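You operate a simulated robot arm through the tools that you are given. There is no shell and no other tool. Be economical: measure what you need, move in short steps, check, and stop when the job is done.

You are at the controls of a simulated two-armed robot. One attempt, no reset.

## Task
Pick up the flush can with one hand, pass it to the other hand and put it on the packing shelf. Set down upright: flush can.

The check looks at the end state, three seconds after you hand in, the way a careful person would. Anything else that was tipped, shoved, dropped, spilled or broken makes it a failure.

## Robot
Two 7-joint arms with two-finger grippers on one trunk, on a base that drives. Base frame: it is fixed to the floor where the robot stands at the start and does not move with it; the origin is under the middle of the robot, x ahead of it, y to its left, z up. Units: mm, rad, N and s.
The left shoulder is at the start at [45, 175, 1203], the right one opposite. With the tool pointing down near the work surface each hand reaches from about 240 to 840 mm from the robot's upright axis, wherever it stands, measured 20 degrees to its own side. Places, roughly: packing shelf [-1400, 4400, 300]. Payload 2.94 kg a hand.
The tool frame of a hand sits at the grasp point between the pads (the TCP): z along the fingers, y along the line on which they close. The tips reach 30 mm beyond it. The gripper opens to 138 mm. The gripper's body begins 109 mm behind the TCP.
Orientation is that of the tool frame in the base frame, as [roll, pitch, yaw] about the fixed x, y, z axes, in that order (R = Rz(yaw) Ry(pitch) Rx(roll)). With the fingers straight down and closing along the base's y, the tool's x points along the base's -x, its y along +y and its z along -z.

## Interface
- The arms move only by the tool drive_tool. It takes "left_rows", "right_rows" or both (then of equal length, played together; a hand with none holds still); each is a list of rows, each an object (a shift or turn left out is 0, a gripper value left out holds the last) with "hand": the opening in per cent of the stroke, from 0 (shut) to 100 (fully open); "xyz": the shift along the tool's x, y, z in units of 250 mm (1.0 is 250 mm), a list of three; "rotation": the turn, a rotation vector about the tool's x, y, z in units of 60 degrees (1.0 is 60 degrees), a list of three. In form: [{"hand": hand, "xyz": [tx, ty, tz], "rotation": [rx, ry, rz]}, ...]. A call has 1 to 20 rows; each row is the pose to reach, as a shift and turn from the pose commanded when the call began, along the tool's axes at that moment. A call with a number of a shift or a turn outside -1 to 1 is refused whole. Each row takes 0.2 s and may step no farther than 50 mm and 0.15 rad from the row before; otherwise, or with a gripper value out of range, the whole call is refused. Where a pose cannot be reached the arm comes as near as it can. A force on the tool above 40 N (or 10 N above the force at the start of the call, whichever is more), or a blocked arm, ends the call early, and 0.2 s more pass. The fingers move at their own pace and stop on an object; they squeeze with about 38 N. The grip force told is the motor's: it shows also when the fingers shut on nothing. Time passes only in rows, and 0.2 s behind the last, so rows that repeat a pose let the fingers close. The reply holds the time, the measured pose of the TCP, the force on the tool along the base axes, the opening and the grip force, in the units named above and with some noise, with the torque about the TCP (base axes, N m) and any sound that the robot's microphone picked up.
- Cameras (640 x 400 px; columns grow to the right, rows downward): "scene" is now at [103.7, -4.4, 1667]; the picture's right is [-0.06, -1.00, -0.00], its down [-0.84, 0.05, -0.53] and it looks along [0.53, -0.03, -0.85] (base axes); focal length 287 px, centre (320, 200). "left" rides on the left gripper at [71, -19, -146] in its tool frame; the picture's right is [0.26, 0.97, 0.00], its down [-0.85, 0.23, -0.48] and it looks along [-0.46, 0.12, 0.88] (tool axes); focal length 280 px, centre (320, 200). "right" rides on the right gripper at [71, 19, -146] in its tool frame; the picture's right is [-0.26, 0.96, 0.00], its down [-0.85, -0.23, -0.48] and it looks along [-0.46, -0.12, 0.88] (tool axes); focal length 280 px, centre (320, 200). There is no depth. A picture from a camera that has moved, and an enlarged one, comes with that camera's place and axes in the base frame and with its lens.
- grab_frame(camera): a new picture of that camera. No time passes.
- slide_trunk(by): slides the trunk up (or, below 0, down) by that many mm; the arms and the scene camera ride with it, the base frame stays. It gives what a move gives, with no picture.
- steer(legs): drives the robot by 1 to 6 legs, each [ahead, turn to the left] in mm and rad, along the robot's own axes; the way and the turn of a leg run together, so that a leg with both is an arc; at most 1500 mm and 3.142 rad a leg. The arms and the cameras ride along, it lands a little off, and it stops where it bumps. It gives what a move gives.
- aim_head(pan, tilt): turns the head with the scene camera to pan (to the left, within 2.094 rad either way) and tilt (down, from -0.506 to 1.204), counted from straight ahead of the robot. It gives what a move gives.
- zoom(camera, box): a new picture of the part [left, top, right, bottom] of that camera's present view, enlarged. No time passes.
- finish_job(): hands the job in; it is judged then, once.

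Go step by step. Nothing tells you exact positions but the pictures and the camera data: compare them with the known pose of the tool, close in by small moves and look again before you grip or let go. The budget is 120 turns and 88 pictures, counting those below and the enlarged ones. Unless the task says otherwise, let go and move clear before handing in, and close with one line.

The tools are called after "Call:" as a command line: name --argument value ..., lists and objects as JSON in quotes. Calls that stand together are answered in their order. drive_tool: Moves the arms, as the interface text tells. Its arguments: {"type":"object","properties":{"left_rows":{"type":"array","items":{"type":"object","properties":{"hand":{"type":"number"},"xyz":{"type":"array","items":{"type":"number"}},"rotation":{"type":"array","items":{"type":"number"}}}}},"right_rows":{"type":"array","items":{"type":"object","properties":{"hand":{"type":"number"},"xyz":{"type":"array","items":{"type":"number"}},"rotation":{"type":"array","items":{"type":"number"}}}}}},"required":[]} The other tools are called the same way: slide_trunk (by) slides the trunk up or down; steer (legs) drives the base; aim_head (pan, tilt) turns the head that bears the scene camera; grab_frame (camera) takes a picture; zoom (camera, box) takes an enlarged picture of a part of a camera's view; finish_job () hands the job in.

At the start:

```text
time: 0.0
left_tcp_pos: [485.8, 154.9, 1168.8]
left_tool_rot: [-3.141, -0.001, -3.14]
left_force: [0.8, -0.2, 1.1]
left_torque: [0.03, 0.01, 0.0]
left_width: 137.9
left_finger_force: 0.0
right_tcp_pos: [407.3, -308.0, 1154.3]
right_tool_rot: [-3.141, -0.002, -3.141]
right_force: [-0.5, 0.2, 0.4]
right_torque: [0.01, 0.0, -0.01]
right_width: 137.9
right_finger_force: 0.1
trunk travel left (down, up): [-375.0, 359.0]
robot x, y, heading: [0.5, 0.5, -0.005]
head pan, tilt: [-0.061, 1.007]
```

scene: 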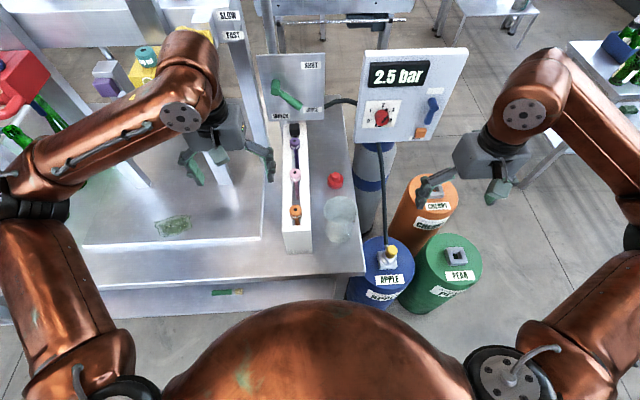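
right: 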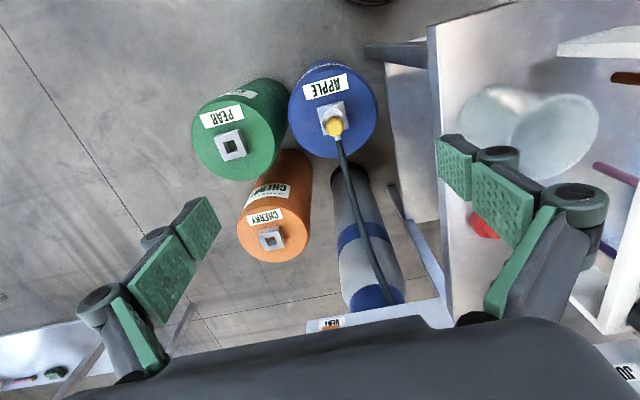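
left: 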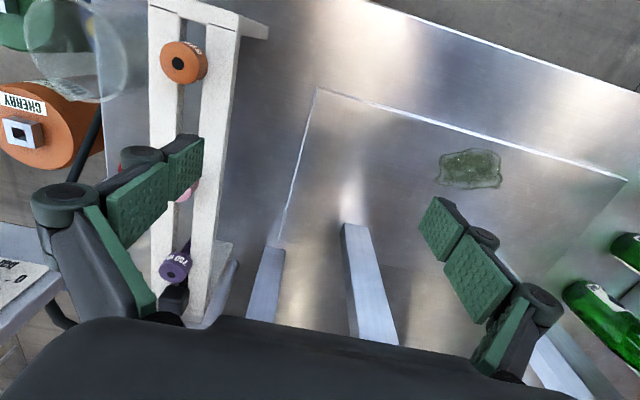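

I see a work bench with a rack, kegs, a pressure panel and bottles; the flush can isn't identified yet. I'll look around with the head.

Call:
aim_head --pan 0.6 --tilt 0.6

Call:
grab_frame --camera "scene"

Call:
aim_head --pan -0.7 --tilt 0.6

Call:
grab_frame --camera "scene"

Call:
aim_head --pan 1.9 --tilt 0.4

Call:
grab_frame --camera "scene"

```text
time: 1.0
left_tcp_pos: [486.7, 154.6, 1167.8]
left_tool_rot: [3.141, 0.002, 3.141]
left_force: [0.0, -0.1, -1.4]
left_torque: [-0.04, -0.05, -0.01]
left_width: 138.1
left_finger_force: 0.3
right_tcp_pos: [406.9, -307.8, 1153.7]
right_tool_rot: [-3.141, -0.002, 3.141]
right_force: [-0.1, -0.2, 0.1]
right_torque: [0.03, 0.02, -0.01]
right_width: 138.0
right_finger_force: 0.0
trunk travel left (down, up): [-375.0, 359.0]
robot x, y, heading: [1.8, -2.7, 0.001]
head pan, tilt: [0.6, 0.6]
```

```text
84 pictures are left
camera scene: at [107.7, 49.7, 1699.5], right [0.56, -0.83, 0.0], down [-0.47, -0.32, -0.82], along [0.68, 0.47, -0.57], focal length 287 px, centre (320, 200)
```

scene: 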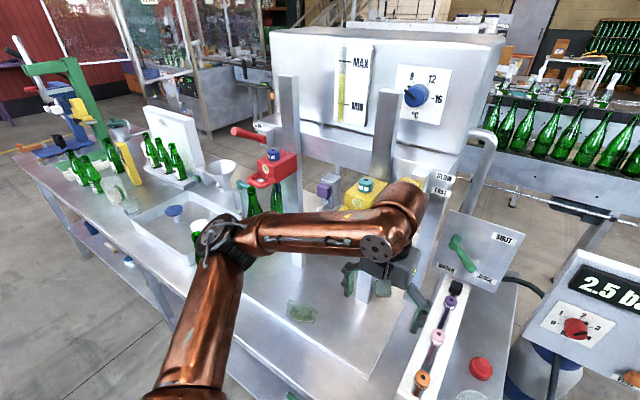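

```text
time: 2.5
left_tcp_pos: [486.0, 154.7, 1168.2]
left_tool_rot: [3.14, 0.001, -3.141]
left_force: [0.3, -0.3, -0.3]
left_torque: [0.0, -0.01, 0.04]
left_width: 138.0
left_finger_force: 0.0
right_tcp_pos: [407.6, -307.1, 1153.8]
right_tool_rot: [-3.141, 0.0, -3.141]
right_force: [-0.8, -0.1, 0.2]
right_torque: [0.0, 0.0, 0.0]
right_width: 137.9
right_finger_force: 0.1
trunk travel left (down, up): [-375.0, 359.0]
robot x, y, heading: [-1.6, -1.8, -0.002]
head pan, tilt: [-0.7, 0.6]
```

```text
83 pictures are left
camera scene: at [102.4, -57.0, 1699.5], right [-0.64, -0.77, 0.0], down [-0.43, 0.36, -0.82], along [0.63, -0.53, -0.57], focal length 287 px, centre (320, 200)
```

scene: 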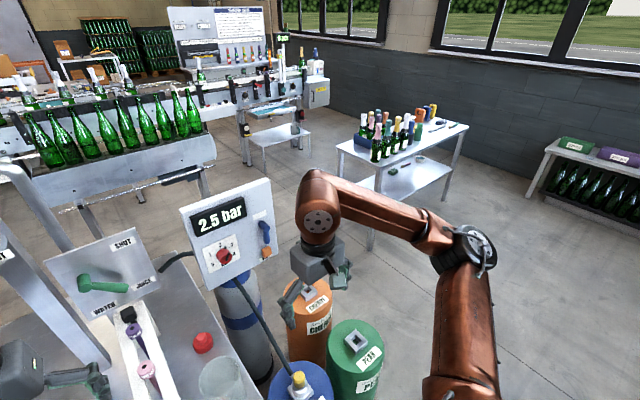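

```text
time: 4.8
left_tcp_pos: [486.6, 155.1, 1167.2]
left_tool_rot: [3.141, -0.001, 3.141]
left_force: [-0.2, -0.1, -0.1]
left_torque: [0.01, 0.02, 0.02]
left_width: 138.1
left_finger_force: 0.0
right_tcp_pos: [408.0, -307.5, 1153.4]
right_tool_rot: [3.141, -0.002, 3.141]
right_force: [-0.5, 0.4, 0.3]
right_torque: [-0.01, 0.02, 0.04]
right_width: 138.0
right_finger_force: 0.1
trunk travel left (down, up): [-375.0, 359.0]
robot x, y, heading: [-1.3, -0.8, -0.001]
head pan, tilt: [1.901, 0.4]
```

```text
82 pictures are left
camera scene: at [4.7, 87.5, 1717.8], right [0.95, 0.32, 0.0], down [0.13, -0.37, -0.92], along [-0.3, 0.87, -0.39], focal length 287 px, centre (320, 200)
```

scene: 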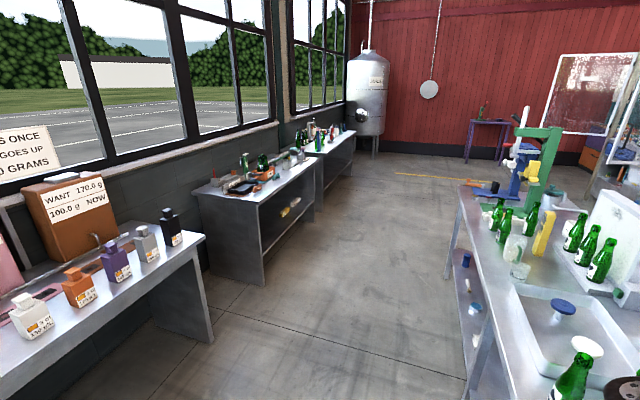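

No flush can spotted with certainty yet. I'll zoom in on candidate regions.

Call:
zoom --camera "scene" --box '[190, 100, 370, 220]'

Call:
zoom --camera "scene" --box '[430, 100, 640, 400]'

Call:
aim_head --pan 2.09 --tilt 0.7

Call:
grab_frame --camera "scene"

Call:
aim_head --pan -2.0 --tilt 0.5

Call:
grab_frame --camera "scene"

Call:
aim_head --pan 0.9 --tilt 0.7

Call:
grab_frame --camera "scene"

```text
3.33 times, centred on (280, 160) of scene
camera zoom: at [4.7, 87.5, 1717.8], right [0.95, 0.32, 0.0], down [0.13, -0.37, -0.92], along [-0.3, 0.87, -0.39], focal length 956 px, centre (453, 333)
```

zoom: 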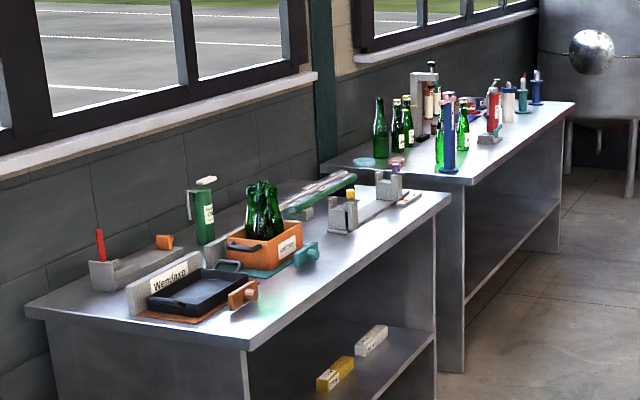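

```text
1.33 times, centred on (535, 250) of scene
camera zoom: at [4.7, 87.5, 1717.8], right [0.95, 0.32, 0.0], down [0.13, -0.37, -0.92], along [-0.3, 0.87, -0.39], focal length 382 px, centre (33, 133)
```

zoom: 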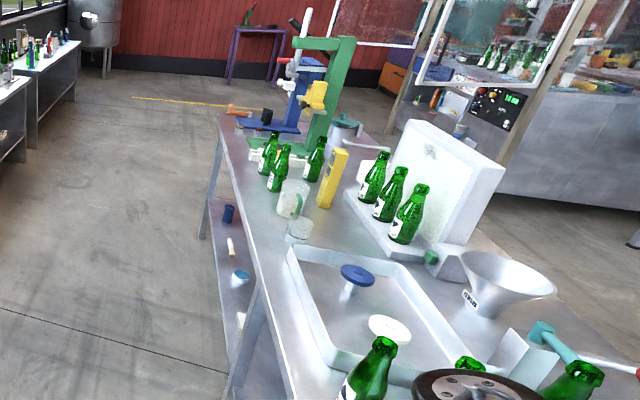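

```text
time: 5.6
left_tcp_pos: [486.6, 154.7, 1166.9]
left_tool_rot: [3.141, 0.0, 3.141]
left_force: [0.1, -0.2, -0.3]
left_torque: [0.0, 0.04, 0.0]
left_width: 137.7
left_finger_force: 0.0
right_tcp_pos: [407.5, -307.6, 1154.1]
right_tool_rot: [3.142, 0.0, -3.141]
right_force: [0.1, -0.8, -0.1]
right_torque: [0.02, 0.0, 0.02]
right_width: 138.1
right_finger_force: 0.0
trunk travel left (down, up): [-375.0, 359.0]
robot x, y, heading: [3.4, 0.7, -0.001]
head pan, tilt: [2.089, 0.7]
```

```text
79 pictures are left
camera scene: at [-7.4, 73.7, 1691.0], right [0.87, 0.5, 0.0], down [0.32, -0.56, -0.77], along [-0.38, 0.67, -0.64], focal length 287 px, centre (320, 200)
```

scene: 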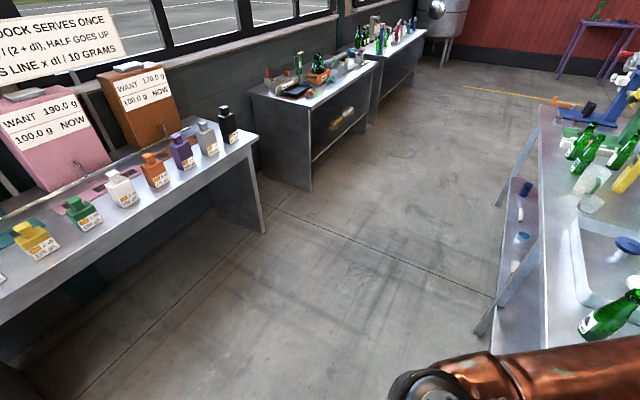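

```text
time: 9.0
left_tcp_pos: [486.4, 154.3, 1168.9]
left_tool_rot: [3.141, -0.001, -3.14]
left_force: [-0.2, -0.6, -0.1]
left_torque: [0.0, -0.02, 0.0]
left_width: 138.0
left_finger_force: 0.0
right_tcp_pos: [407.9, -307.4, 1155.0]
right_tool_rot: [-3.141, -0.003, -3.141]
right_force: [-0.3, -0.4, 1.2]
right_torque: [0.03, 0.0, 0.0]
right_width: 137.9
right_finger_force: 0.1
trunk travel left (down, up): [-375.0, 359.0]
robot x, y, heading: [0.6, 0.5, -0.002]
head pan, tilt: [-2.0, 0.499]
```

```text
78 pictures are left
camera scene: at [-3.1, -82.9, 1708.6], right [-0.91, 0.42, 0.0], down [0.2, 0.44, -0.88], along [-0.37, -0.8, -0.48], focal length 287 px, centre (320, 200)
```

scene: 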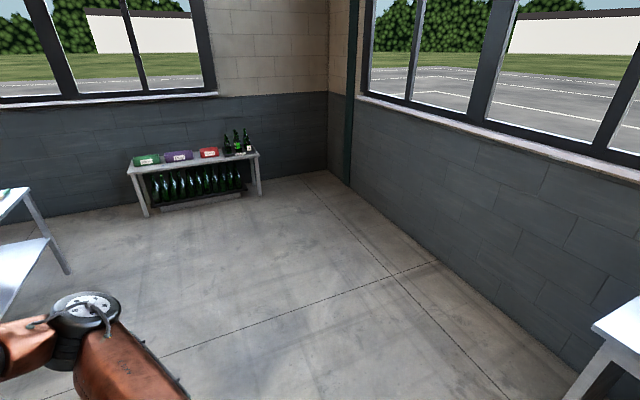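

```text
time: 11.5
left_tcp_pos: [486.4, 153.9, 1169.1]
left_tool_rot: [3.141, -0.001, 3.141]
left_force: [0.4, 0.3, -0.5]
left_torque: [0.0, -0.03, -0.05]
left_width: 138.2
left_finger_force: 0.0
right_tcp_pos: [407.6, -306.7, 1154.0]
right_tool_rot: [3.141, -0.002, -3.142]
right_force: [-0.9, -0.8, 0.3]
right_torque: [0.01, 0.0, 0.0]
right_width: 137.9
right_finger_force: 0.0
trunk travel left (down, up): [-375.0, 359.0]
robot x, y, heading: [0.5, -2.5, 0.0]
head pan, tilt: [0.901, 0.7]
```

```text
77 pictures are left
camera scene: at [87.5, 66.4, 1690.9], right [0.78, -0.62, 0.0], down [-0.4, -0.5, -0.76], along [0.48, 0.6, -0.64], focal length 287 px, centre (320, 200)
```

scene: 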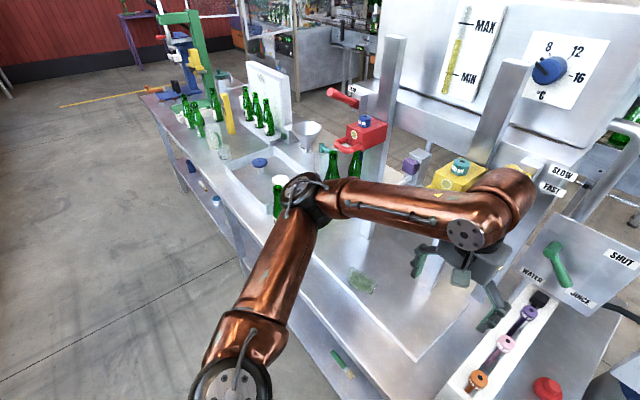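

The packing shelf should be the lower shelf of the far wall bench at y≈4.4 m. I'll zoom in on candidates near the robot for the can.

Call:
zoom --camera "right" --box '[400, 50, 640, 250]'

Call:
aim_head --pan -0.1 --tilt 0.9

Call:
zoom --camera "scene" --box '[240, 40, 480, 280]'

Call:
zoom --camera "left" --box '[0, 0, 260, 200]'

```text
2.00 times, centred on (520, 150) of right
camera zoom: at [337.2, -289.6, 1300.4], right [0.26, 0.96, 0.0], down [0.85, -0.23, 0.48], along [0.46, -0.12, -0.88], focal length 561 px, centre (-80, 300)
```

zoom: 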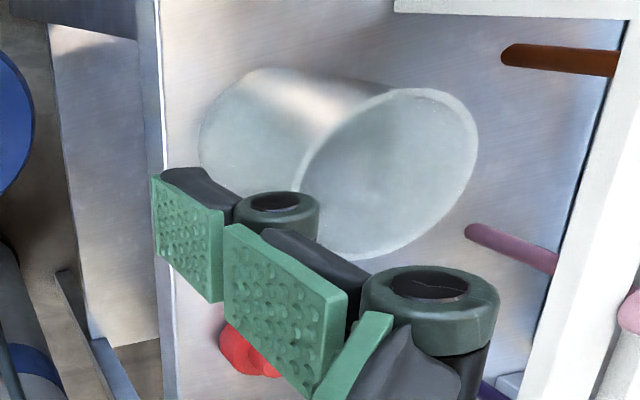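

```text
time: 12.8
left_tcp_pos: [486.7, 155.2, 1167.9]
left_tool_rot: [3.141, -0.001, 3.141]
left_force: [-0.1, -0.2, 0.9]
left_torque: [0.0, -0.01, 0.01]
left_width: 138.1
left_finger_force: 0.1
right_tcp_pos: [407.0, -307.1, 1154.3]
right_tool_rot: [3.141, -0.001, -3.141]
right_force: [-0.4, -0.6, 0.2]
right_torque: [-0.04, 0.0, -0.01]
right_width: 138.1
right_finger_force: 0.1
trunk travel left (down, up): [-375.0, 359.0]
robot x, y, heading: [0.7, -0.1, 0.002]
head pan, tilt: [-0.099, 0.901]
```

```text
1.67 times, centred on (360, 160) of scene
camera zoom: at [109.8, -7.5, 1674.7], right [-0.1, -1.0, 0.0], down [-0.78, 0.08, -0.62], along [0.62, -0.06, -0.78], focal length 478 px, centre (253, 267)
```

zoom: 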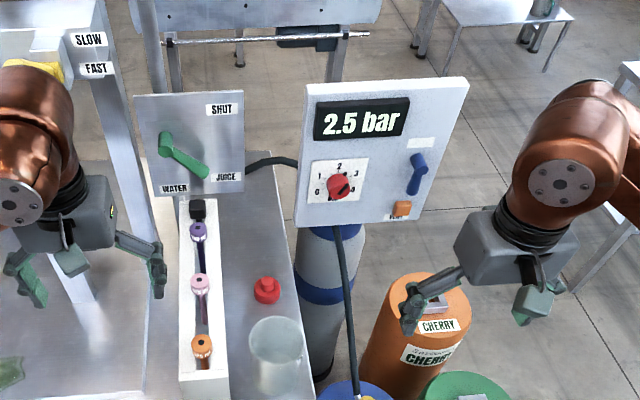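

```text
2.00 times, centred on (130, 100) of left
camera zoom: at [415.4, 135.5, 1312.0], right [-0.26, 0.97, 0.0], down [0.85, 0.23, 0.48], along [0.46, 0.12, -0.88], focal length 561 px, centre (700, 400)
```

zoom: 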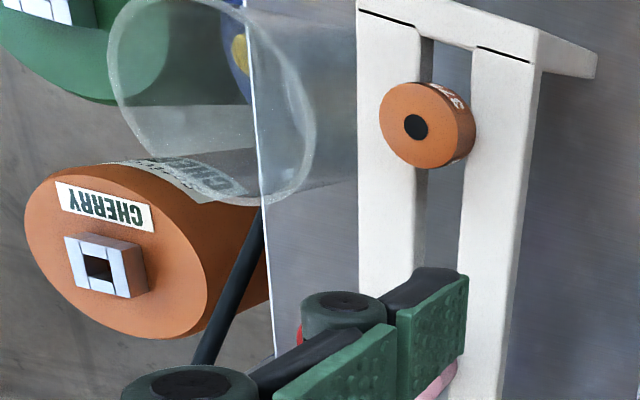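

There is an open translucent cup beside the juice/water tap (rim ≈ [474,-78,1024], about 95 mm wide, bench ≈ 905). It is a strong candidate, but I'll check the other candidates for labels first.

Call:
aim_head --pan 1.0 --tilt 0.5

Call:
zoom --camera "scene" --box '[180, 80, 440, 243]'

Call:
zoom --camera "left" --box '[130, 20, 270, 320]'

Call:
aim_head --pan -0.6 --tilt 0.4

Call:
zoom --camera "scene" --box '[180, 60, 480, 248]'

```text
time: 14.1
left_tcp_pos: [485.4, 154.2, 1168.5]
left_tool_rot: [3.141, 0.001, -3.141]
left_force: [1.0, -0.1, -0.2]
left_torque: [0.0, 0.0, 0.01]
left_width: 138.2
left_finger_force: 0.1
right_tcp_pos: [407.4, -308.1, 1154.7]
right_tool_rot: [3.14, -0.002, -3.142]
right_force: [0.5, -0.8, 0.0]
right_torque: [0.0, -0.02, 0.06]
right_width: 138.0
right_finger_force: 0.1
trunk travel left (down, up): [-375.0, 359.0]
robot x, y, heading: [-2.0, 0.4, 0.003]
head pan, tilt: [1.0, 0.499]
```

```text
2.45 times, centred on (310, 162) of scene
camera zoom: at [83.9, 76.4, 1708.6], right [0.84, -0.54, 0.0], down [-0.26, -0.4, -0.88], along [0.47, 0.74, -0.48], focal length 704 px, centre (344, 294)
```

zoom: 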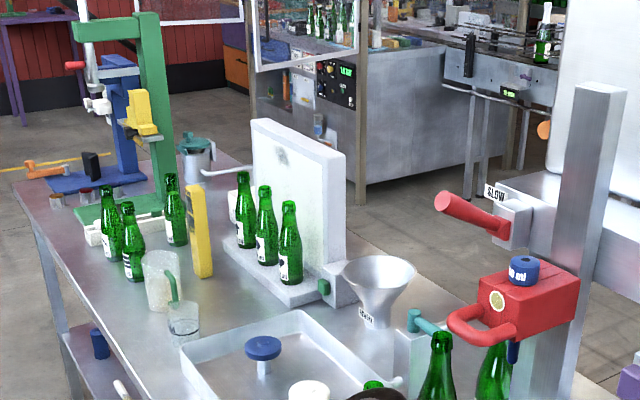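

```text
1.33 times, centred on (200, 170) of left
camera zoom: at [415.5, 135.5, 1312.0], right [-0.26, 0.97, 0.0], down [0.85, 0.23, 0.48], along [0.46, 0.12, -0.88], focal length 374 px, centre (480, 240)
```

zoom: 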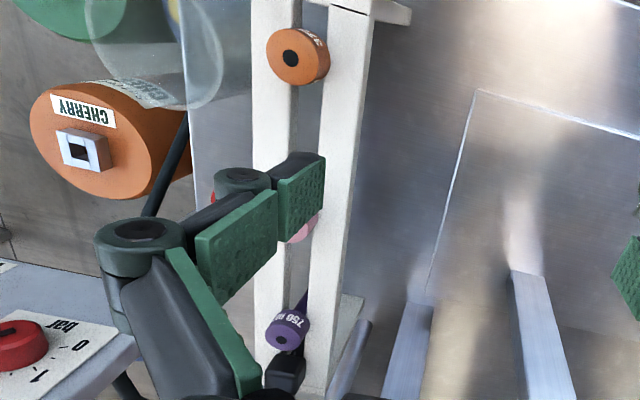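

```text
time: 15.8
left_tcp_pos: [486.7, 155.1, 1167.7]
left_tool_rot: [-3.141, 0.0, -3.14]
left_force: [0.1, -0.2, -0.2]
left_torque: [0.03, -0.01, -0.01]
left_width: 137.8
left_finger_force: 0.2
right_tcp_pos: [408.3, -308.5, 1154.2]
right_tool_rot: [3.141, -0.002, -3.141]
right_force: [0.1, 0.1, -0.5]
right_torque: [-0.01, 0.0, -0.02]
right_width: 137.9
right_finger_force: 0.0
trunk travel left (down, up): [-375.0, 359.0]
robot x, y, heading: [-3.6, -0.9, -0.001]
head pan, tilt: [-0.6, 0.4]
```

```text
2.13 times, centred on (330, 154) of scene
camera zoom: at [111.2, -52.4, 1717.7], right [-0.56, -0.83, 0.0], down [-0.32, 0.22, -0.92], along [0.76, -0.52, -0.39], focal length 610 px, centre (299, 298)
```

zoom: 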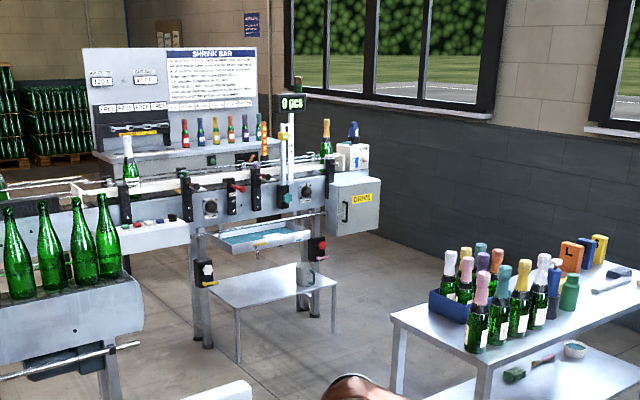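

The clear can next to the water/juice valve still fits best. I'll check the small can on the line-side table to compare.

Call:
zoom --camera "scene" --box '[260, 130, 350, 230]'

Call:
aim_head --pan -0.15 --tilt 1.15

Call:
zoom --camera "scene" --box '[230, 40, 430, 200]'

```text
4.00 times, centred on (305, 180) of scene
camera zoom: at [111.2, -52.4, 1717.7], right [-0.56, -0.83, 0.0], down [-0.32, 0.22, -0.92], along [0.76, -0.52, -0.39], focal length 1147 px, centre (380, 280)
```

zoom: 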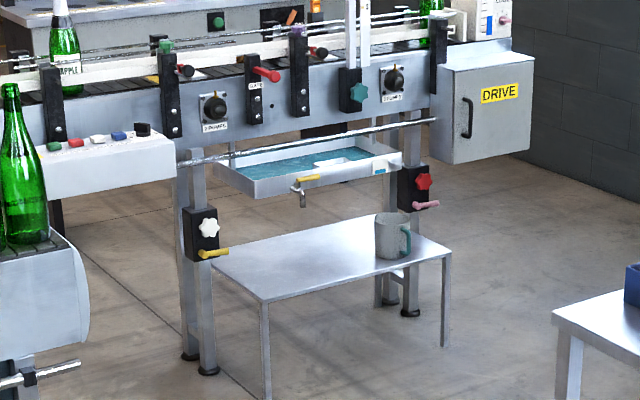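

```text
time: 16.9
left_tcp_pos: [487.1, 154.4, 1167.5]
left_tool_rot: [-3.141, 0.001, 3.141]
left_force: [-0.1, 0.0, 0.2]
left_torque: [-0.01, -0.01, 0.03]
left_width: 138.1
left_finger_force: 0.1
right_tcp_pos: [406.8, -307.0, 1154.2]
right_tool_rot: [-3.14, -0.002, -3.141]
right_force: [0.5, 0.4, 0.4]
right_torque: [0.01, -0.01, 0.05]
right_width: 137.9
right_finger_force: 0.1
trunk travel left (down, up): [-375.0, 359.0]
robot x, y, heading: [3.8, -3.4, -0.002]
head pan, tilt: [-0.15, 1.15]
```

```text
2.50 times, centred on (330, 120) of scene
camera zoom: at [93.6, -9.1, 1657.8], right [-0.15, -0.99, 0.0], down [-0.9, 0.14, -0.41], along [0.4, -0.06, -0.91], focal length 717 px, centre (295, 400)
```

zoom: 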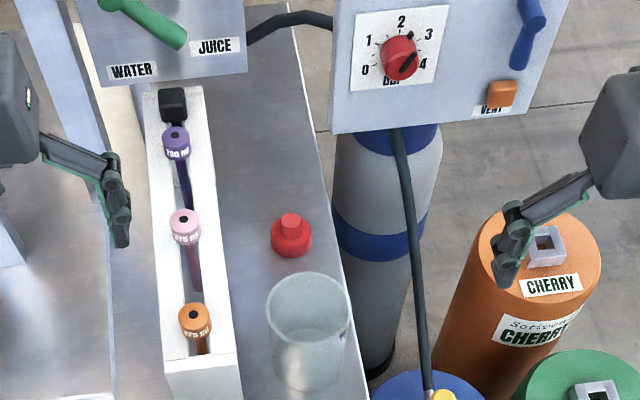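

I'll check the lidded pot on the far bench end too before committing.

Call:
aim_head --pan 1.0 --tilt 0.5

Call:
zoom --camera "scene" --box '[220, 110, 310, 220]'

Call:
aim_head --pan -0.15 --tilt 1.15

Call:
zoom --camera "scene" --box '[300, 120, 400, 220]'

```text
time: 18.2
left_tcp_pos: [485.3, 155.1, 1168.2]
left_tool_rot: [-3.141, -0.001, -3.141]
left_force: [-0.6, 0.5, -0.3]
left_torque: [-0.02, 0.0, 0.0]
left_width: 138.1
left_finger_force: 0.1
right_tcp_pos: [408.3, -308.4, 1154.5]
right_tool_rot: [3.141, -0.001, 3.14]
right_force: [0.2, 0.7, 1.2]
right_torque: [0.0, -0.01, -0.02]
right_width: 137.9
right_finger_force: 0.1
trunk travel left (down, up): [-375.0, 359.0]
robot x, y, heading: [-2.5, -0.2, 0.001]
head pan, tilt: [1.0, 0.499]
```

```text
3.64 times, centred on (265, 165) of scene
camera zoom: at [83.9, 76.4, 1708.6], right [0.84, -0.54, 0.0], down [-0.26, -0.4, -0.88], along [0.47, 0.74, -0.48], focal length 1043 px, centre (520, 327)
```

zoom: 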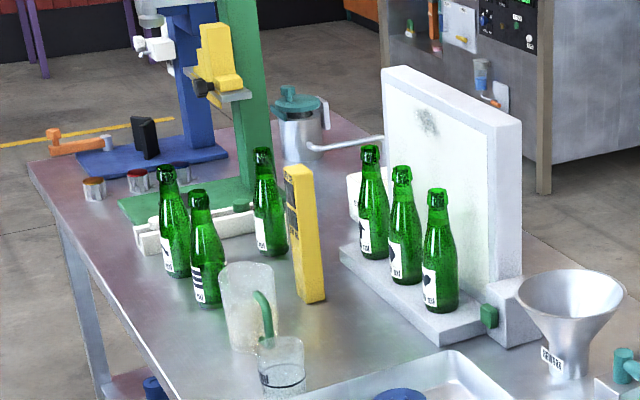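

```text
time: 19.6
left_tcp_pos: [486.3, 155.2, 1167.1]
left_tool_rot: [-3.141, 0.0, 3.141]
left_force: [-0.3, 0.4, 0.0]
left_torque: [-0.04, -0.02, -0.01]
left_width: 137.8
left_finger_force: 0.0
right_tcp_pos: [408.4, -307.6, 1153.6]
right_tool_rot: [-3.141, -0.003, -3.141]
right_force: [-0.3, -0.4, -0.1]
right_torque: [-0.02, 0.01, -0.05]
right_width: 138.0
right_finger_force: 0.2
trunk travel left (down, up): [-375.0, 359.0]
robot x, y, heading: [-2.4, -3.0, -0.002]
head pan, tilt: [-0.15, 1.15]
```

```text
4.00 times, centred on (350, 170) of scene
camera zoom: at [93.6, -9.0, 1657.8], right [-0.15, -0.99, 0.0], down [-0.9, 0.14, -0.41], along [0.4, -0.06, -0.91], focal length 1147 px, centre (200, 320)
```

zoom: 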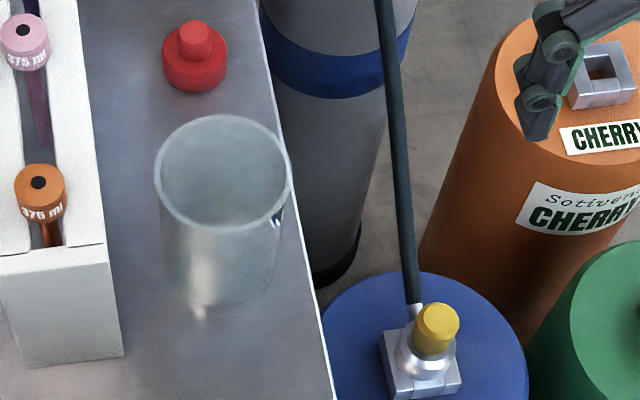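

The others have different roles (lidded pot, jug, drain mug), so I take the clear can beside the juice/water valve as the flush can. The rack is about 30 mm to its left, so I'll take it from above with the right hand closing along x, first hovering above it while turning the wrist.

Call:
drive_tool --right_rows '[{"xyz": [-0.034, 0.114, 0], "rotation": [0, 0, -0.125], "hand": 100}, {"xyz": [-0.068, 0.228, 0], "rotation": [0, 0, -0.25]}, {"xyz": [-0.102, 0.342, 0], "rotation": [0, 0, -0.375]}, {"xyz": [-0.136, 0.456, 0], "rotation": [0, 0, -0.5]}, {"xyz": [-0.17, 0.57, 0], "rotation": [0, 0, -0.625]}, {"xyz": [-0.204, 0.684, 0], "rotation": [0, 0, -0.75]}, {"xyz": [-0.238, 0.798, 0], "rotation": [0, 0, -0.875]}, {"xyz": [-0.272, 0.912, 0], "rotation": [0, 0, -1.0]}]'

Call:
drive_tool --right_rows '[{"rotation": [0, 0, -0.125]}, {"rotation": [0, 0, -0.25]}, {"rotation": [0, 0, -0.375]}, {"rotation": [0, 0, -0.5]}]'

Call:
grab_frame --camera "right"

Call:
grab_frame --camera "scene"

```text
time: 21.4
left_tcp_pos: [487.3, 155.8, 1166.2]
left_tool_rot: [-3.14, -0.001, 3.141]
left_force: [0.0, 0.7, 1.0]
left_torque: [-0.07, 0.0, -0.02]
left_width: 138.2
left_finger_force: 0.0
right_tcp_pos: [476.9, -79.3, 1154.1]
right_tool_rot: [3.142, -0.001, -2.092]
right_force: [0.2, 0.2, 0.3]
right_torque: [-0.04, -0.03, 0.01]
right_width: 137.7
right_finger_force: 0.0
trunk travel left (down, up): [-375.0, 359.0]
robot x, y, heading: [-1.3, -0.3, 0.001]
head pan, tilt: [-0.15, 1.15]
```

```text
time: 22.4
left_tcp_pos: [486.4, 155.5, 1168.0]
left_tool_rot: [-3.141, 0.0, -3.141]
left_force: [-0.8, -1.4, 0.8]
left_torque: [-0.01, 0.0, -0.03]
left_width: 137.9
left_finger_force: 0.0
right_tcp_pos: [358.3, -37.0, 1142.6]
right_tool_rot: [-3.138, -0.001, -1.58]
right_force: [0.2, 0.8, -0.1]
right_torque: [0.02, -0.02, 0.06]
right_width: 138.1
right_finger_force: 0.1
right hand out of reach, approached as far as the arm can: row 1, 2, 3, 4
trunk travel left (down, up): [-375.0, 359.0]
robot x, y, heading: [-1.7, -0.6, -0.0]
head pan, tilt: [-0.15, 1.15]
```

```text
66 pictures are left
camera right: at [338.4, -109.7, 1289.0], right [-0.96, 0.27, 0.0], down [0.24, 0.85, 0.48], along [0.13, 0.46, -0.88], focal length 280 px, centre (320, 200)
```

right: 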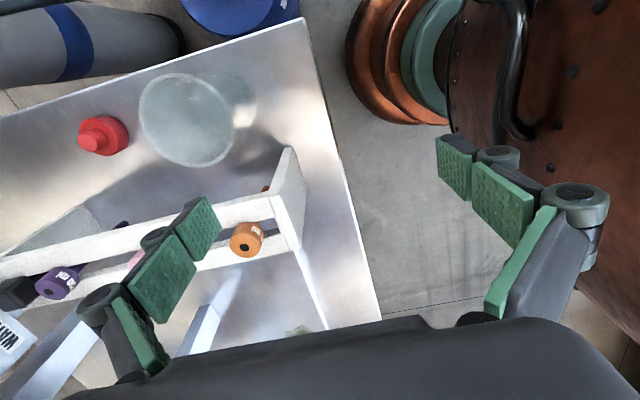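

```text
65 pictures are left
camera scene: at [93.0, -7.9, 1657.8], right [-0.15, -0.99, 0.0], down [-0.9, 0.14, -0.41], along [0.4, -0.06, -0.91], focal length 287 px, centre (320, 200)
```

scene: 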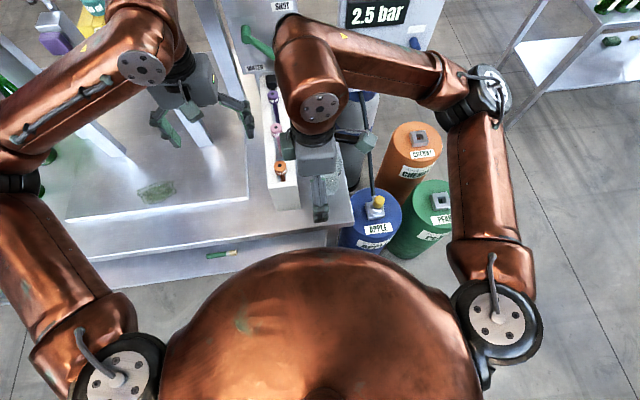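

The full 90° turn is out of reach at that spot; 60° was fine. I'll turn back 30° and see where the hand is.

Call:
drive_tool --right_rows '[{"rotation": [0, 0, 0.125]}, {"rotation": [0, 0, 0.25]}, {"rotation": [0, 0, 0.375]}, {"rotation": [0, 0, 0.5]}]'

```text
time: 23.4
left_tcp_pos: [486.1, 154.9, 1167.5]
left_tool_rot: [-3.141, 0.001, -3.14]
left_force: [-0.1, -0.2, 0.0]
left_torque: [-0.03, -0.01, -0.04]
left_width: 138.0
left_finger_force: 0.0
right_tcp_pos: [357.0, -39.9, 1143.6]
right_tool_rot: [-3.141, 0.0, -2.097]
right_force: [0.1, 0.8, -1.1]
right_torque: [-0.01, 0.01, 0.02]
right_width: 138.0
right_finger_force: 0.0
trunk travel left (down, up): [-375.0, 359.0]
robot x, y, heading: [2.5, 1.1, 0.002]
head pan, tilt: [-0.15, 1.15]
```

Call:
drive_tool --right_rows '[{"xyz": [-0.027, -0.164, -0.01]}, {"xyz": [-0.054, -0.328, -0.02]}, {"xyz": [-0.082, -0.493, -0.028]}]'

Call:
grab_frame --camera "right"

Call:
grab_frame --camera "left"

```text
time: 24.2
left_tcp_pos: [486.3, 153.4, 1167.5]
left_tool_rot: [-3.141, -0.002, -3.141]
left_force: [-0.4, -0.3, -0.8]
left_torque: [0.01, -0.01, -0.03]
left_width: 137.9
left_finger_force: 0.0
right_tcp_pos: [474.3, -82.6, 1148.8]
right_tool_rot: [3.141, -0.001, -2.095]
right_force: [0.8, -0.4, -0.1]
right_torque: [0.01, 0.04, 0.03]
right_width: 138.3
right_finger_force: 0.1
trunk travel left (down, up): [-375.0, 359.0]
robot x, y, heading: [-0.5, 0.8, 0.006]
head pan, tilt: [-0.15, 1.15]
```

```text
64 pictures are left
camera right: at [422.9, -136.3, 1295.8], right [-0.7, 0.71, 0.0], down [0.62, 0.62, 0.47], along [0.34, 0.34, -0.88], focal length 280 px, centre (320, 200)
```

right: 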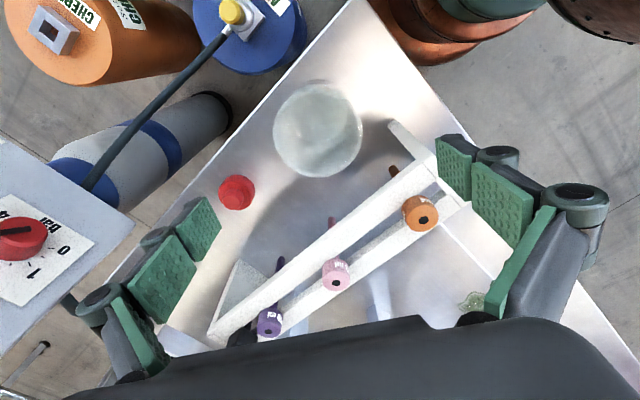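

```text
63 pictures are left
camera left: at [416.3, 135.0, 1311.7], right [-0.26, 0.97, 0.0], down [0.85, 0.23, 0.48], along [0.46, 0.13, -0.88], focal length 280 px, centre (320, 200)
```

left: 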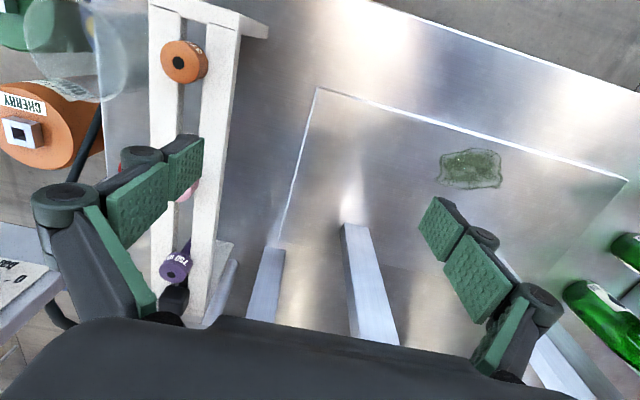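

The can centre comes out at ≈[475,-85], rim ≈1024, diameter ≈87, and the hand is above it. I'll descend to just above the rim and check.

Call:
drive_tool --right_rows '[{"xyz": [0.008, -0.01, 0.12]}, {"xyz": [0.008, -0.01, 0.24]}, {"xyz": [0.008, -0.01, 0.344]}]'

Call:
grab_frame --camera "right"

Call:
zoom --camera "scene" --box '[240, 80, 440, 240]'

Call:
grab_frame --camera "left"

```text
time: 25.0
left_tcp_pos: [487.4, 155.6, 1167.5]
left_tool_rot: [-3.141, 0.001, 3.141]
left_force: [0.5, -0.3, -0.2]
left_torque: [0.02, 0.01, 0.03]
left_width: 138.2
left_finger_force: 0.0
right_tcp_pos: [474.9, -86.1, 1063.6]
right_tool_rot: [3.14, 0.0, -2.094]
right_force: [-0.7, -0.6, 1.1]
right_torque: [0.01, -0.01, -0.03]
right_width: 137.8
right_finger_force: 0.1
trunk travel left (down, up): [-375.0, 359.0]
robot x, y, heading: [1.4, 1.5, -0.002]
head pan, tilt: [-0.15, 1.15]
```

```text
62 pictures are left
camera right: at [423.5, -139.4, 1210.2], right [-0.7, 0.71, 0.0], down [0.62, 0.62, 0.48], along [0.34, 0.34, -0.88], focal length 280 px, centre (320, 200)
```

right: 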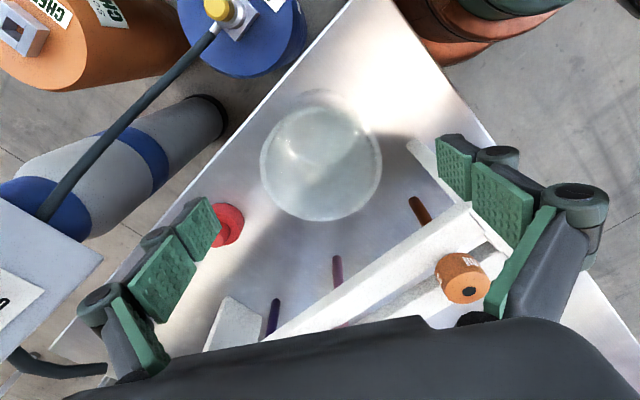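

```text
2.50 times, centred on (340, 160) of scene
camera zoom: at [94.3, -9.4, 1657.7], right [-0.15, -0.99, 0.0], down [-0.9, 0.14, -0.41], along [0.4, -0.06, -0.91], focal length 717 px, centre (270, 300)
```

zoom: 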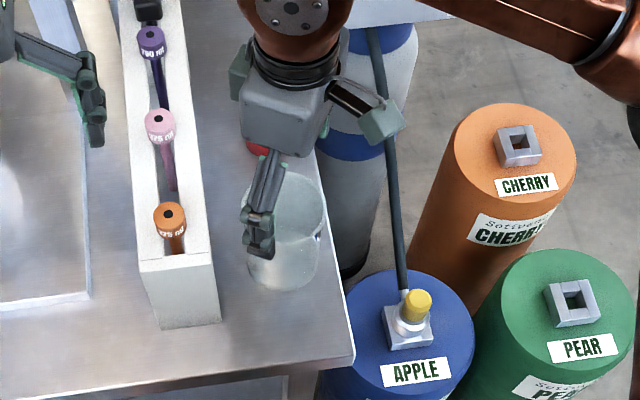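

```text
60 pictures are left
camera left: at [416.0, 135.2, 1311.8], right [-0.26, 0.97, 0.0], down [0.85, 0.23, 0.48], along [0.46, 0.12, -0.88], focal length 280 px, centre (320, 200)
```

left: 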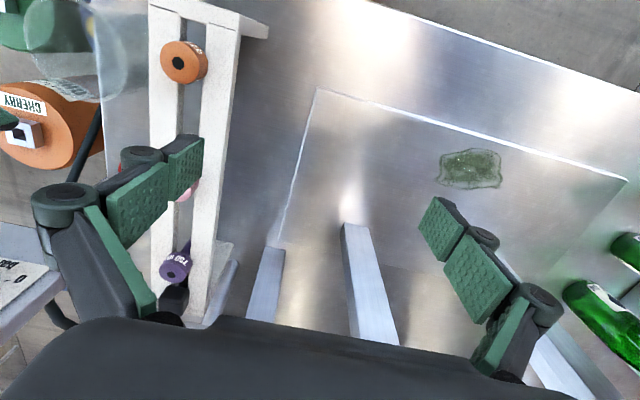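

Alignment is good: rim centre ≈[474.5,-88], diameter ≈85. I'll go down 54 mm and close gently.

Call:
drive_tool --right_rows '[{"xyz": [0.006, -0.004, 0.11]}, {"xyz": [0.006, -0.004, 0.216]}, {"xyz": [0.006, -0.004, 0.216]}]'

Call:
grab_frame --camera "right"

```text
time: 25.8
left_tcp_pos: [486.9, 154.8, 1167.4]
left_tool_rot: [3.141, -0.001, -3.141]
left_force: [-0.1, -0.3, 0.1]
left_torque: [0.04, 0.03, 0.0]
left_width: 138.0
left_finger_force: 0.1
right_tcp_pos: [475.9, -88.0, 1010.6]
right_tool_rot: [-3.14, 0.002, -2.095]
right_force: [0.1, -0.1, -0.4]
right_torque: [0.03, 0.01, -0.02]
right_width: 138.0
right_finger_force: 0.1
trunk travel left (down, up): [-375.0, 359.0]
robot x, y, heading: [-0.7, 1.1, 0.001]
head pan, tilt: [-0.15, 1.15]
```

```text
59 pictures are left
camera right: at [424.6, -140.2, 1156.8], right [-0.7, 0.71, 0.0], down [0.62, 0.62, 0.48], along [0.34, 0.34, -0.88], focal length 280 px, centre (320, 200)
```

right: 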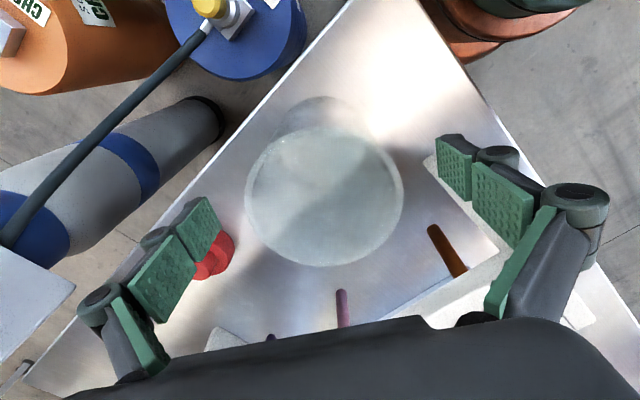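

Call:
drive_tool --right_rows '[{"hand": 60}, {"hand": 50}, {"hand": 50}, {"hand": 50}, {"hand": 50}, {"hand": 50}]'

Call:
grab_frame --camera "right"

```text
time: 27.2
left_tcp_pos: [486.1, 154.1, 1167.1]
left_tool_rot: [-3.14, 0.0, 3.14]
left_force: [0.0, 0.5, 0.4]
left_torque: [0.02, 0.0, 0.01]
left_width: 137.9
left_finger_force: 0.1
right_tcp_pos: [475.9, -87.6, 1010.6]
right_tool_rot: [-3.14, 0.0, -2.095]
right_force: [1.1, -0.6, 1.5]
right_torque: [-0.05, 0.05, 0.02]
right_width: 90.4
right_finger_force: 37.7
trunk travel left (down, up): [-375.0, 359.0]
robot x, y, heading: [-2.5, 3.0, -0.003]
head pan, tilt: [-0.15, 1.15]
```

```text
58 pictures are left
camera right: at [424.7, -140.3, 1157.2], right [-0.7, 0.71, 0.0], down [0.62, 0.62, 0.48], along [0.34, 0.34, -0.88], focal length 280 px, centre (320, 200)
```

right: 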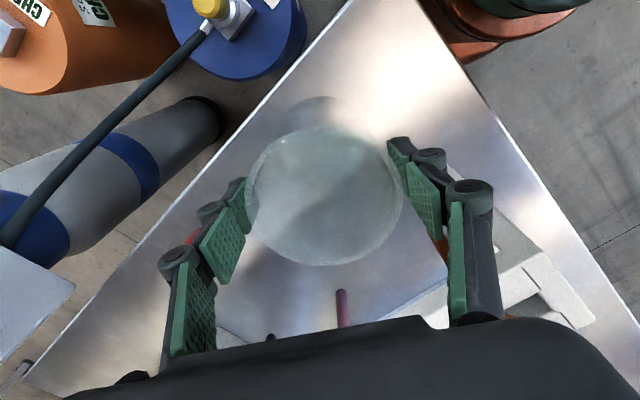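

Gripped at 90 mm with 38 N. I'll lift straight up 150 mm.

Call:
drive_tool --right_rows '[{"xyz": [0, 0, -0.04]}, {"xyz": [0, 0, -0.15]}, {"xyz": [0, 0, -0.3]}, {"xyz": [0, 0, -0.45]}, {"xyz": [0, 0, -0.6]}]'

Call:
grab_frame --camera "scene"

Call:
grab_frame --camera "left"

```text
time: 28.4
left_tcp_pos: [485.5, 155.1, 1169.1]
left_tool_rot: [-3.141, 0.0, -3.142]
left_force: [0.5, 0.6, 0.2]
left_torque: [-0.02, -0.05, -0.01]
left_width: 137.9
left_finger_force: 0.0
right_tcp_pos: [474.2, -87.5, 1162.6]
right_tool_rot: [3.139, 0.0, -2.095]
right_force: [0.7, -0.4, 0.0]
right_torque: [-0.02, -0.01, -0.01]
right_width: 69.0
right_finger_force: 0.1
trunk travel left (down, up): [-375.0, 359.0]
robot x, y, heading: [1.2, -1.2, -0.001]
head pan, tilt: [-0.15, 1.15]
```

```text
57 pictures are left
camera scene: at [93.1, -8.3, 1657.8], right [-0.15, -0.99, 0.0], down [-0.9, 0.14, -0.41], along [0.4, -0.06, -0.91], focal length 287 px, centre (320, 200)
```

scene: 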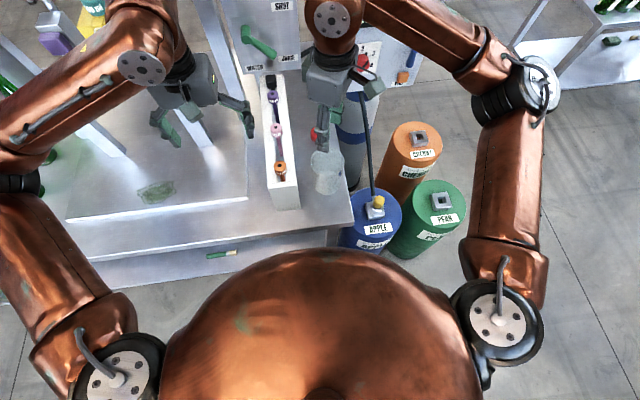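

```text
56 pictures are left
camera left: at [415.1, 136.1, 1312.1], right [-0.26, 0.97, 0.0], down [0.85, 0.23, 0.48], along [0.46, 0.12, -0.88], focal length 280 px, centre (320, 200)
```

left: 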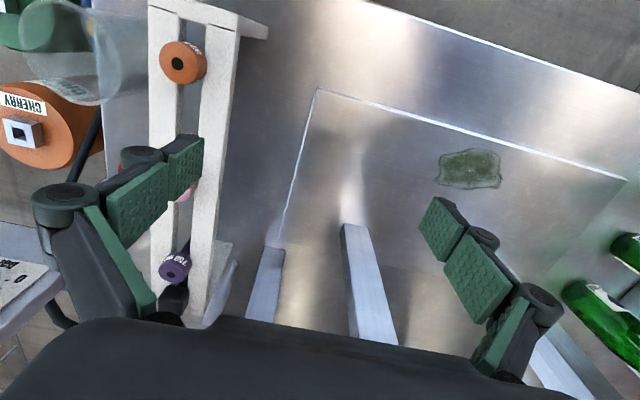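

The can slipped out (fingers went to 69 mm). I'll check it still stands and where.

Call:
zoom --camera "scene" --box '[280, 120, 380, 220]'

Call:
grab_frame --camera "right"

Call:
zoom --camera "left" --box '[0, 0, 260, 200]'

```text
4.00 times, centred on (330, 170) of scene
camera zoom: at [93.1, -8.3, 1657.8], right [-0.15, -0.99, 0.0], down [-0.9, 0.14, -0.41], along [0.4, -0.06, -0.91], focal length 1147 px, centre (280, 320)
```

zoom: 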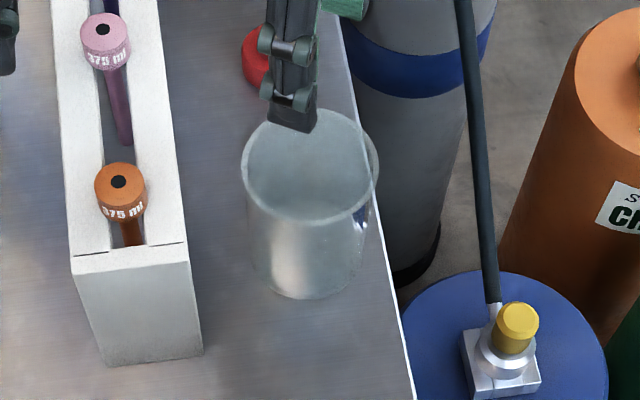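

```text
54 pictures are left
camera right: at [424.4, -140.9, 1308.7], right [-0.7, 0.71, 0.0], down [0.62, 0.62, 0.47], along [0.34, 0.34, -0.88], focal length 280 px, centre (320, 200)
```

right: 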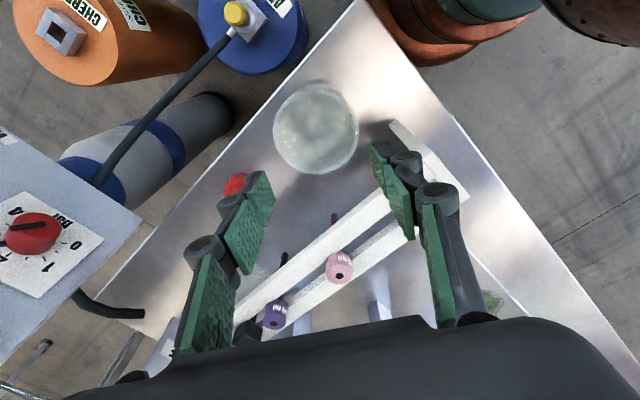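

```text
2.00 times, centred on (130, 100) of left
camera zoom: at [415.1, 136.1, 1312.1], right [-0.26, 0.97, 0.0], down [0.85, 0.23, 0.48], along [0.46, 0.12, -0.88], focal length 561 px, centre (700, 400)
```

zoom: 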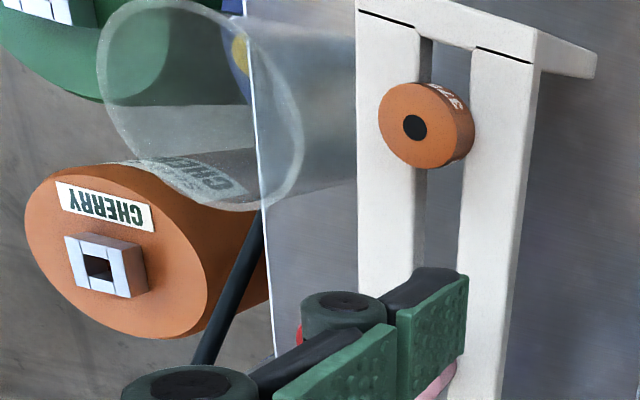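

The can still stands, at ≈[481,-90]; with a 90 mm diameter the rim is ≈1013, so my grip was too shallow. I'll open, go down deeper (TCP ≈ 972) and re-grip.

Call:
drive_tool --right_rows '[{"hand": 100}, {"hand": 100}, {"hand": 100}, {"hand": 100}, {"hand": 100, "xyz": [-0.007, -0.028, 0.0]}, {"xyz": [-0.007, -0.028, 0.15]}, {"xyz": [-0.007, -0.028, 0.3]}, {"xyz": [-0.007, -0.028, 0.4]}]'

Call:
grab_frame --camera "right"

```text
time: 30.2
left_tcp_pos: [486.0, 155.8, 1168.0]
left_tool_rot: [3.141, 0.0, -3.141]
left_force: [0.3, -0.1, -1.0]
left_torque: [-0.02, -0.01, -0.02]
left_width: 138.0
left_finger_force: 0.1
right_tcp_pos: [483.0, -91.4, 1059.3]
right_tool_rot: [3.14, -0.002, -2.096]
right_force: [0.3, 0.3, 0.0]
right_torque: [-0.05, -0.01, 0.01]
right_width: 137.6
right_finger_force: 0.1
trunk travel left (down, up): [-375.0, 359.0]
robot x, y, heading: [2.0, -3.0, 0.009]
head pan, tilt: [-0.15, 1.15]
```

```text
52 pictures are left
camera right: at [431.2, -143.5, 1204.8], right [-0.7, 0.71, 0.0], down [0.62, 0.62, 0.48], along [0.34, 0.34, -0.88], focal length 280 px, centre (320, 200)
```

right: 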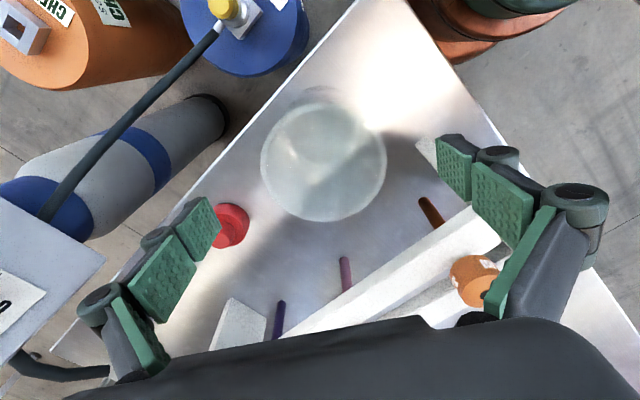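

Aligned within 3 mm. I'll descend to 972, then close.

Call:
drive_tool --right_rows '[{"xyz": [0.004, 0.006, 0.12]}, {"xyz": [0.004, 0.006, 0.24]}, {"xyz": [0.004, 0.006, 0.348]}, {"xyz": [0.004, 0.006, 0.348]}, {"xyz": [0.004, 0.006, 0.348], "hand": 65}, {"xyz": [0.004, 0.006, 0.348], "hand": 40}, {"xyz": [0.004, 0.006, 0.348], "hand": 20}, {"xyz": [0.004, 0.006, 0.348], "hand": 20}, {"xyz": [0.004, 0.006, 0.348], "hand": 20}]'

Call:
grab_frame --camera "right"

```text
time: 32.2
left_tcp_pos: [486.2, 154.6, 1167.5]
left_tool_rot: [-3.141, 0.0, -3.141]
left_force: [-0.3, 0.0, 0.2]
left_torque: [0.01, -0.02, 0.03]
left_width: 137.8
left_finger_force: 0.1
right_tcp_pos: [479.7, -89.0, 975.0]
right_tool_rot: [-3.14, -0.001, -2.095]
right_force: [0.7, -1.0, 4.0]
right_torque: [-0.26, -0.2, -0.04]
right_width: 89.8
right_finger_force: 38.3
trunk travel left (down, up): [-375.0, 359.0]
robot x, y, heading: [-2.0, -1.0, -0.003]
head pan, tilt: [-0.15, 1.15]
```

```text
51 pictures are left
camera right: at [429.0, -142.3, 1120.9], right [-0.7, 0.71, 0.0], down [0.62, 0.62, 0.48], along [0.34, 0.34, -0.88], focal length 280 px, centre (320, 200)
```

right: 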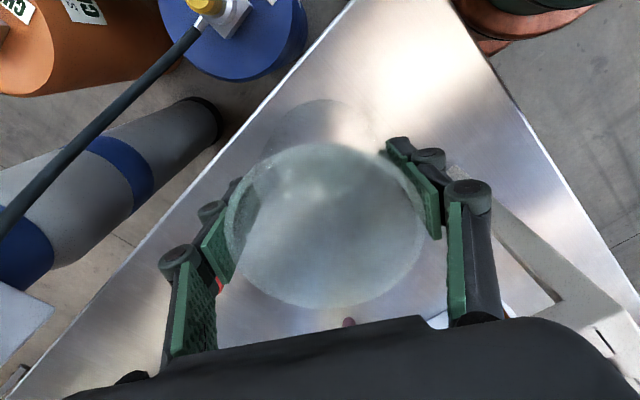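

Deep grip at 90 mm. I'll lift slowly by 20 mm and check.

Call:
drive_tool --right_rows '[{"xyz": [0, 0, -0.012]}, {"xyz": [0, 0, -0.03]}, {"xyz": [0, 0, -0.05]}, {"xyz": [0, 0, -0.08]}]'

Call:
grab_frame --camera "right"

```text
time: 33.2
left_tcp_pos: [485.7, 153.9, 1167.1]
left_tool_rot: [-3.142, -0.001, 3.141]
left_force: [-0.1, 0.0, 0.0]
left_torque: [-0.04, 0.0, -0.02]
left_width: 137.9
left_finger_force: 0.1
right_tcp_pos: [478.1, -91.7, 995.2]
right_tool_rot: [-3.141, -0.001, -2.095]
right_force: [0.6, -0.3, -2.2]
right_torque: [0.02, 0.01, 0.01]
right_width: 89.5
right_finger_force: 38.1
trunk travel left (down, up): [-375.0, 359.0]
robot x, y, heading: [1.3, -0.3, -0.001]
head pan, tilt: [-0.15, 1.15]
```

```text
50 pictures are left
camera right: at [428.1, -144.0, 1140.4], right [-0.7, 0.71, 0.0], down [0.62, 0.62, 0.48], along [0.34, 0.33, -0.88], focal length 280 px, centre (320, 200)
```

right: 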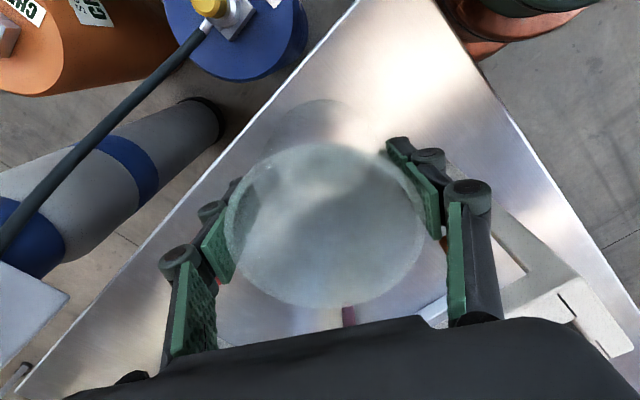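

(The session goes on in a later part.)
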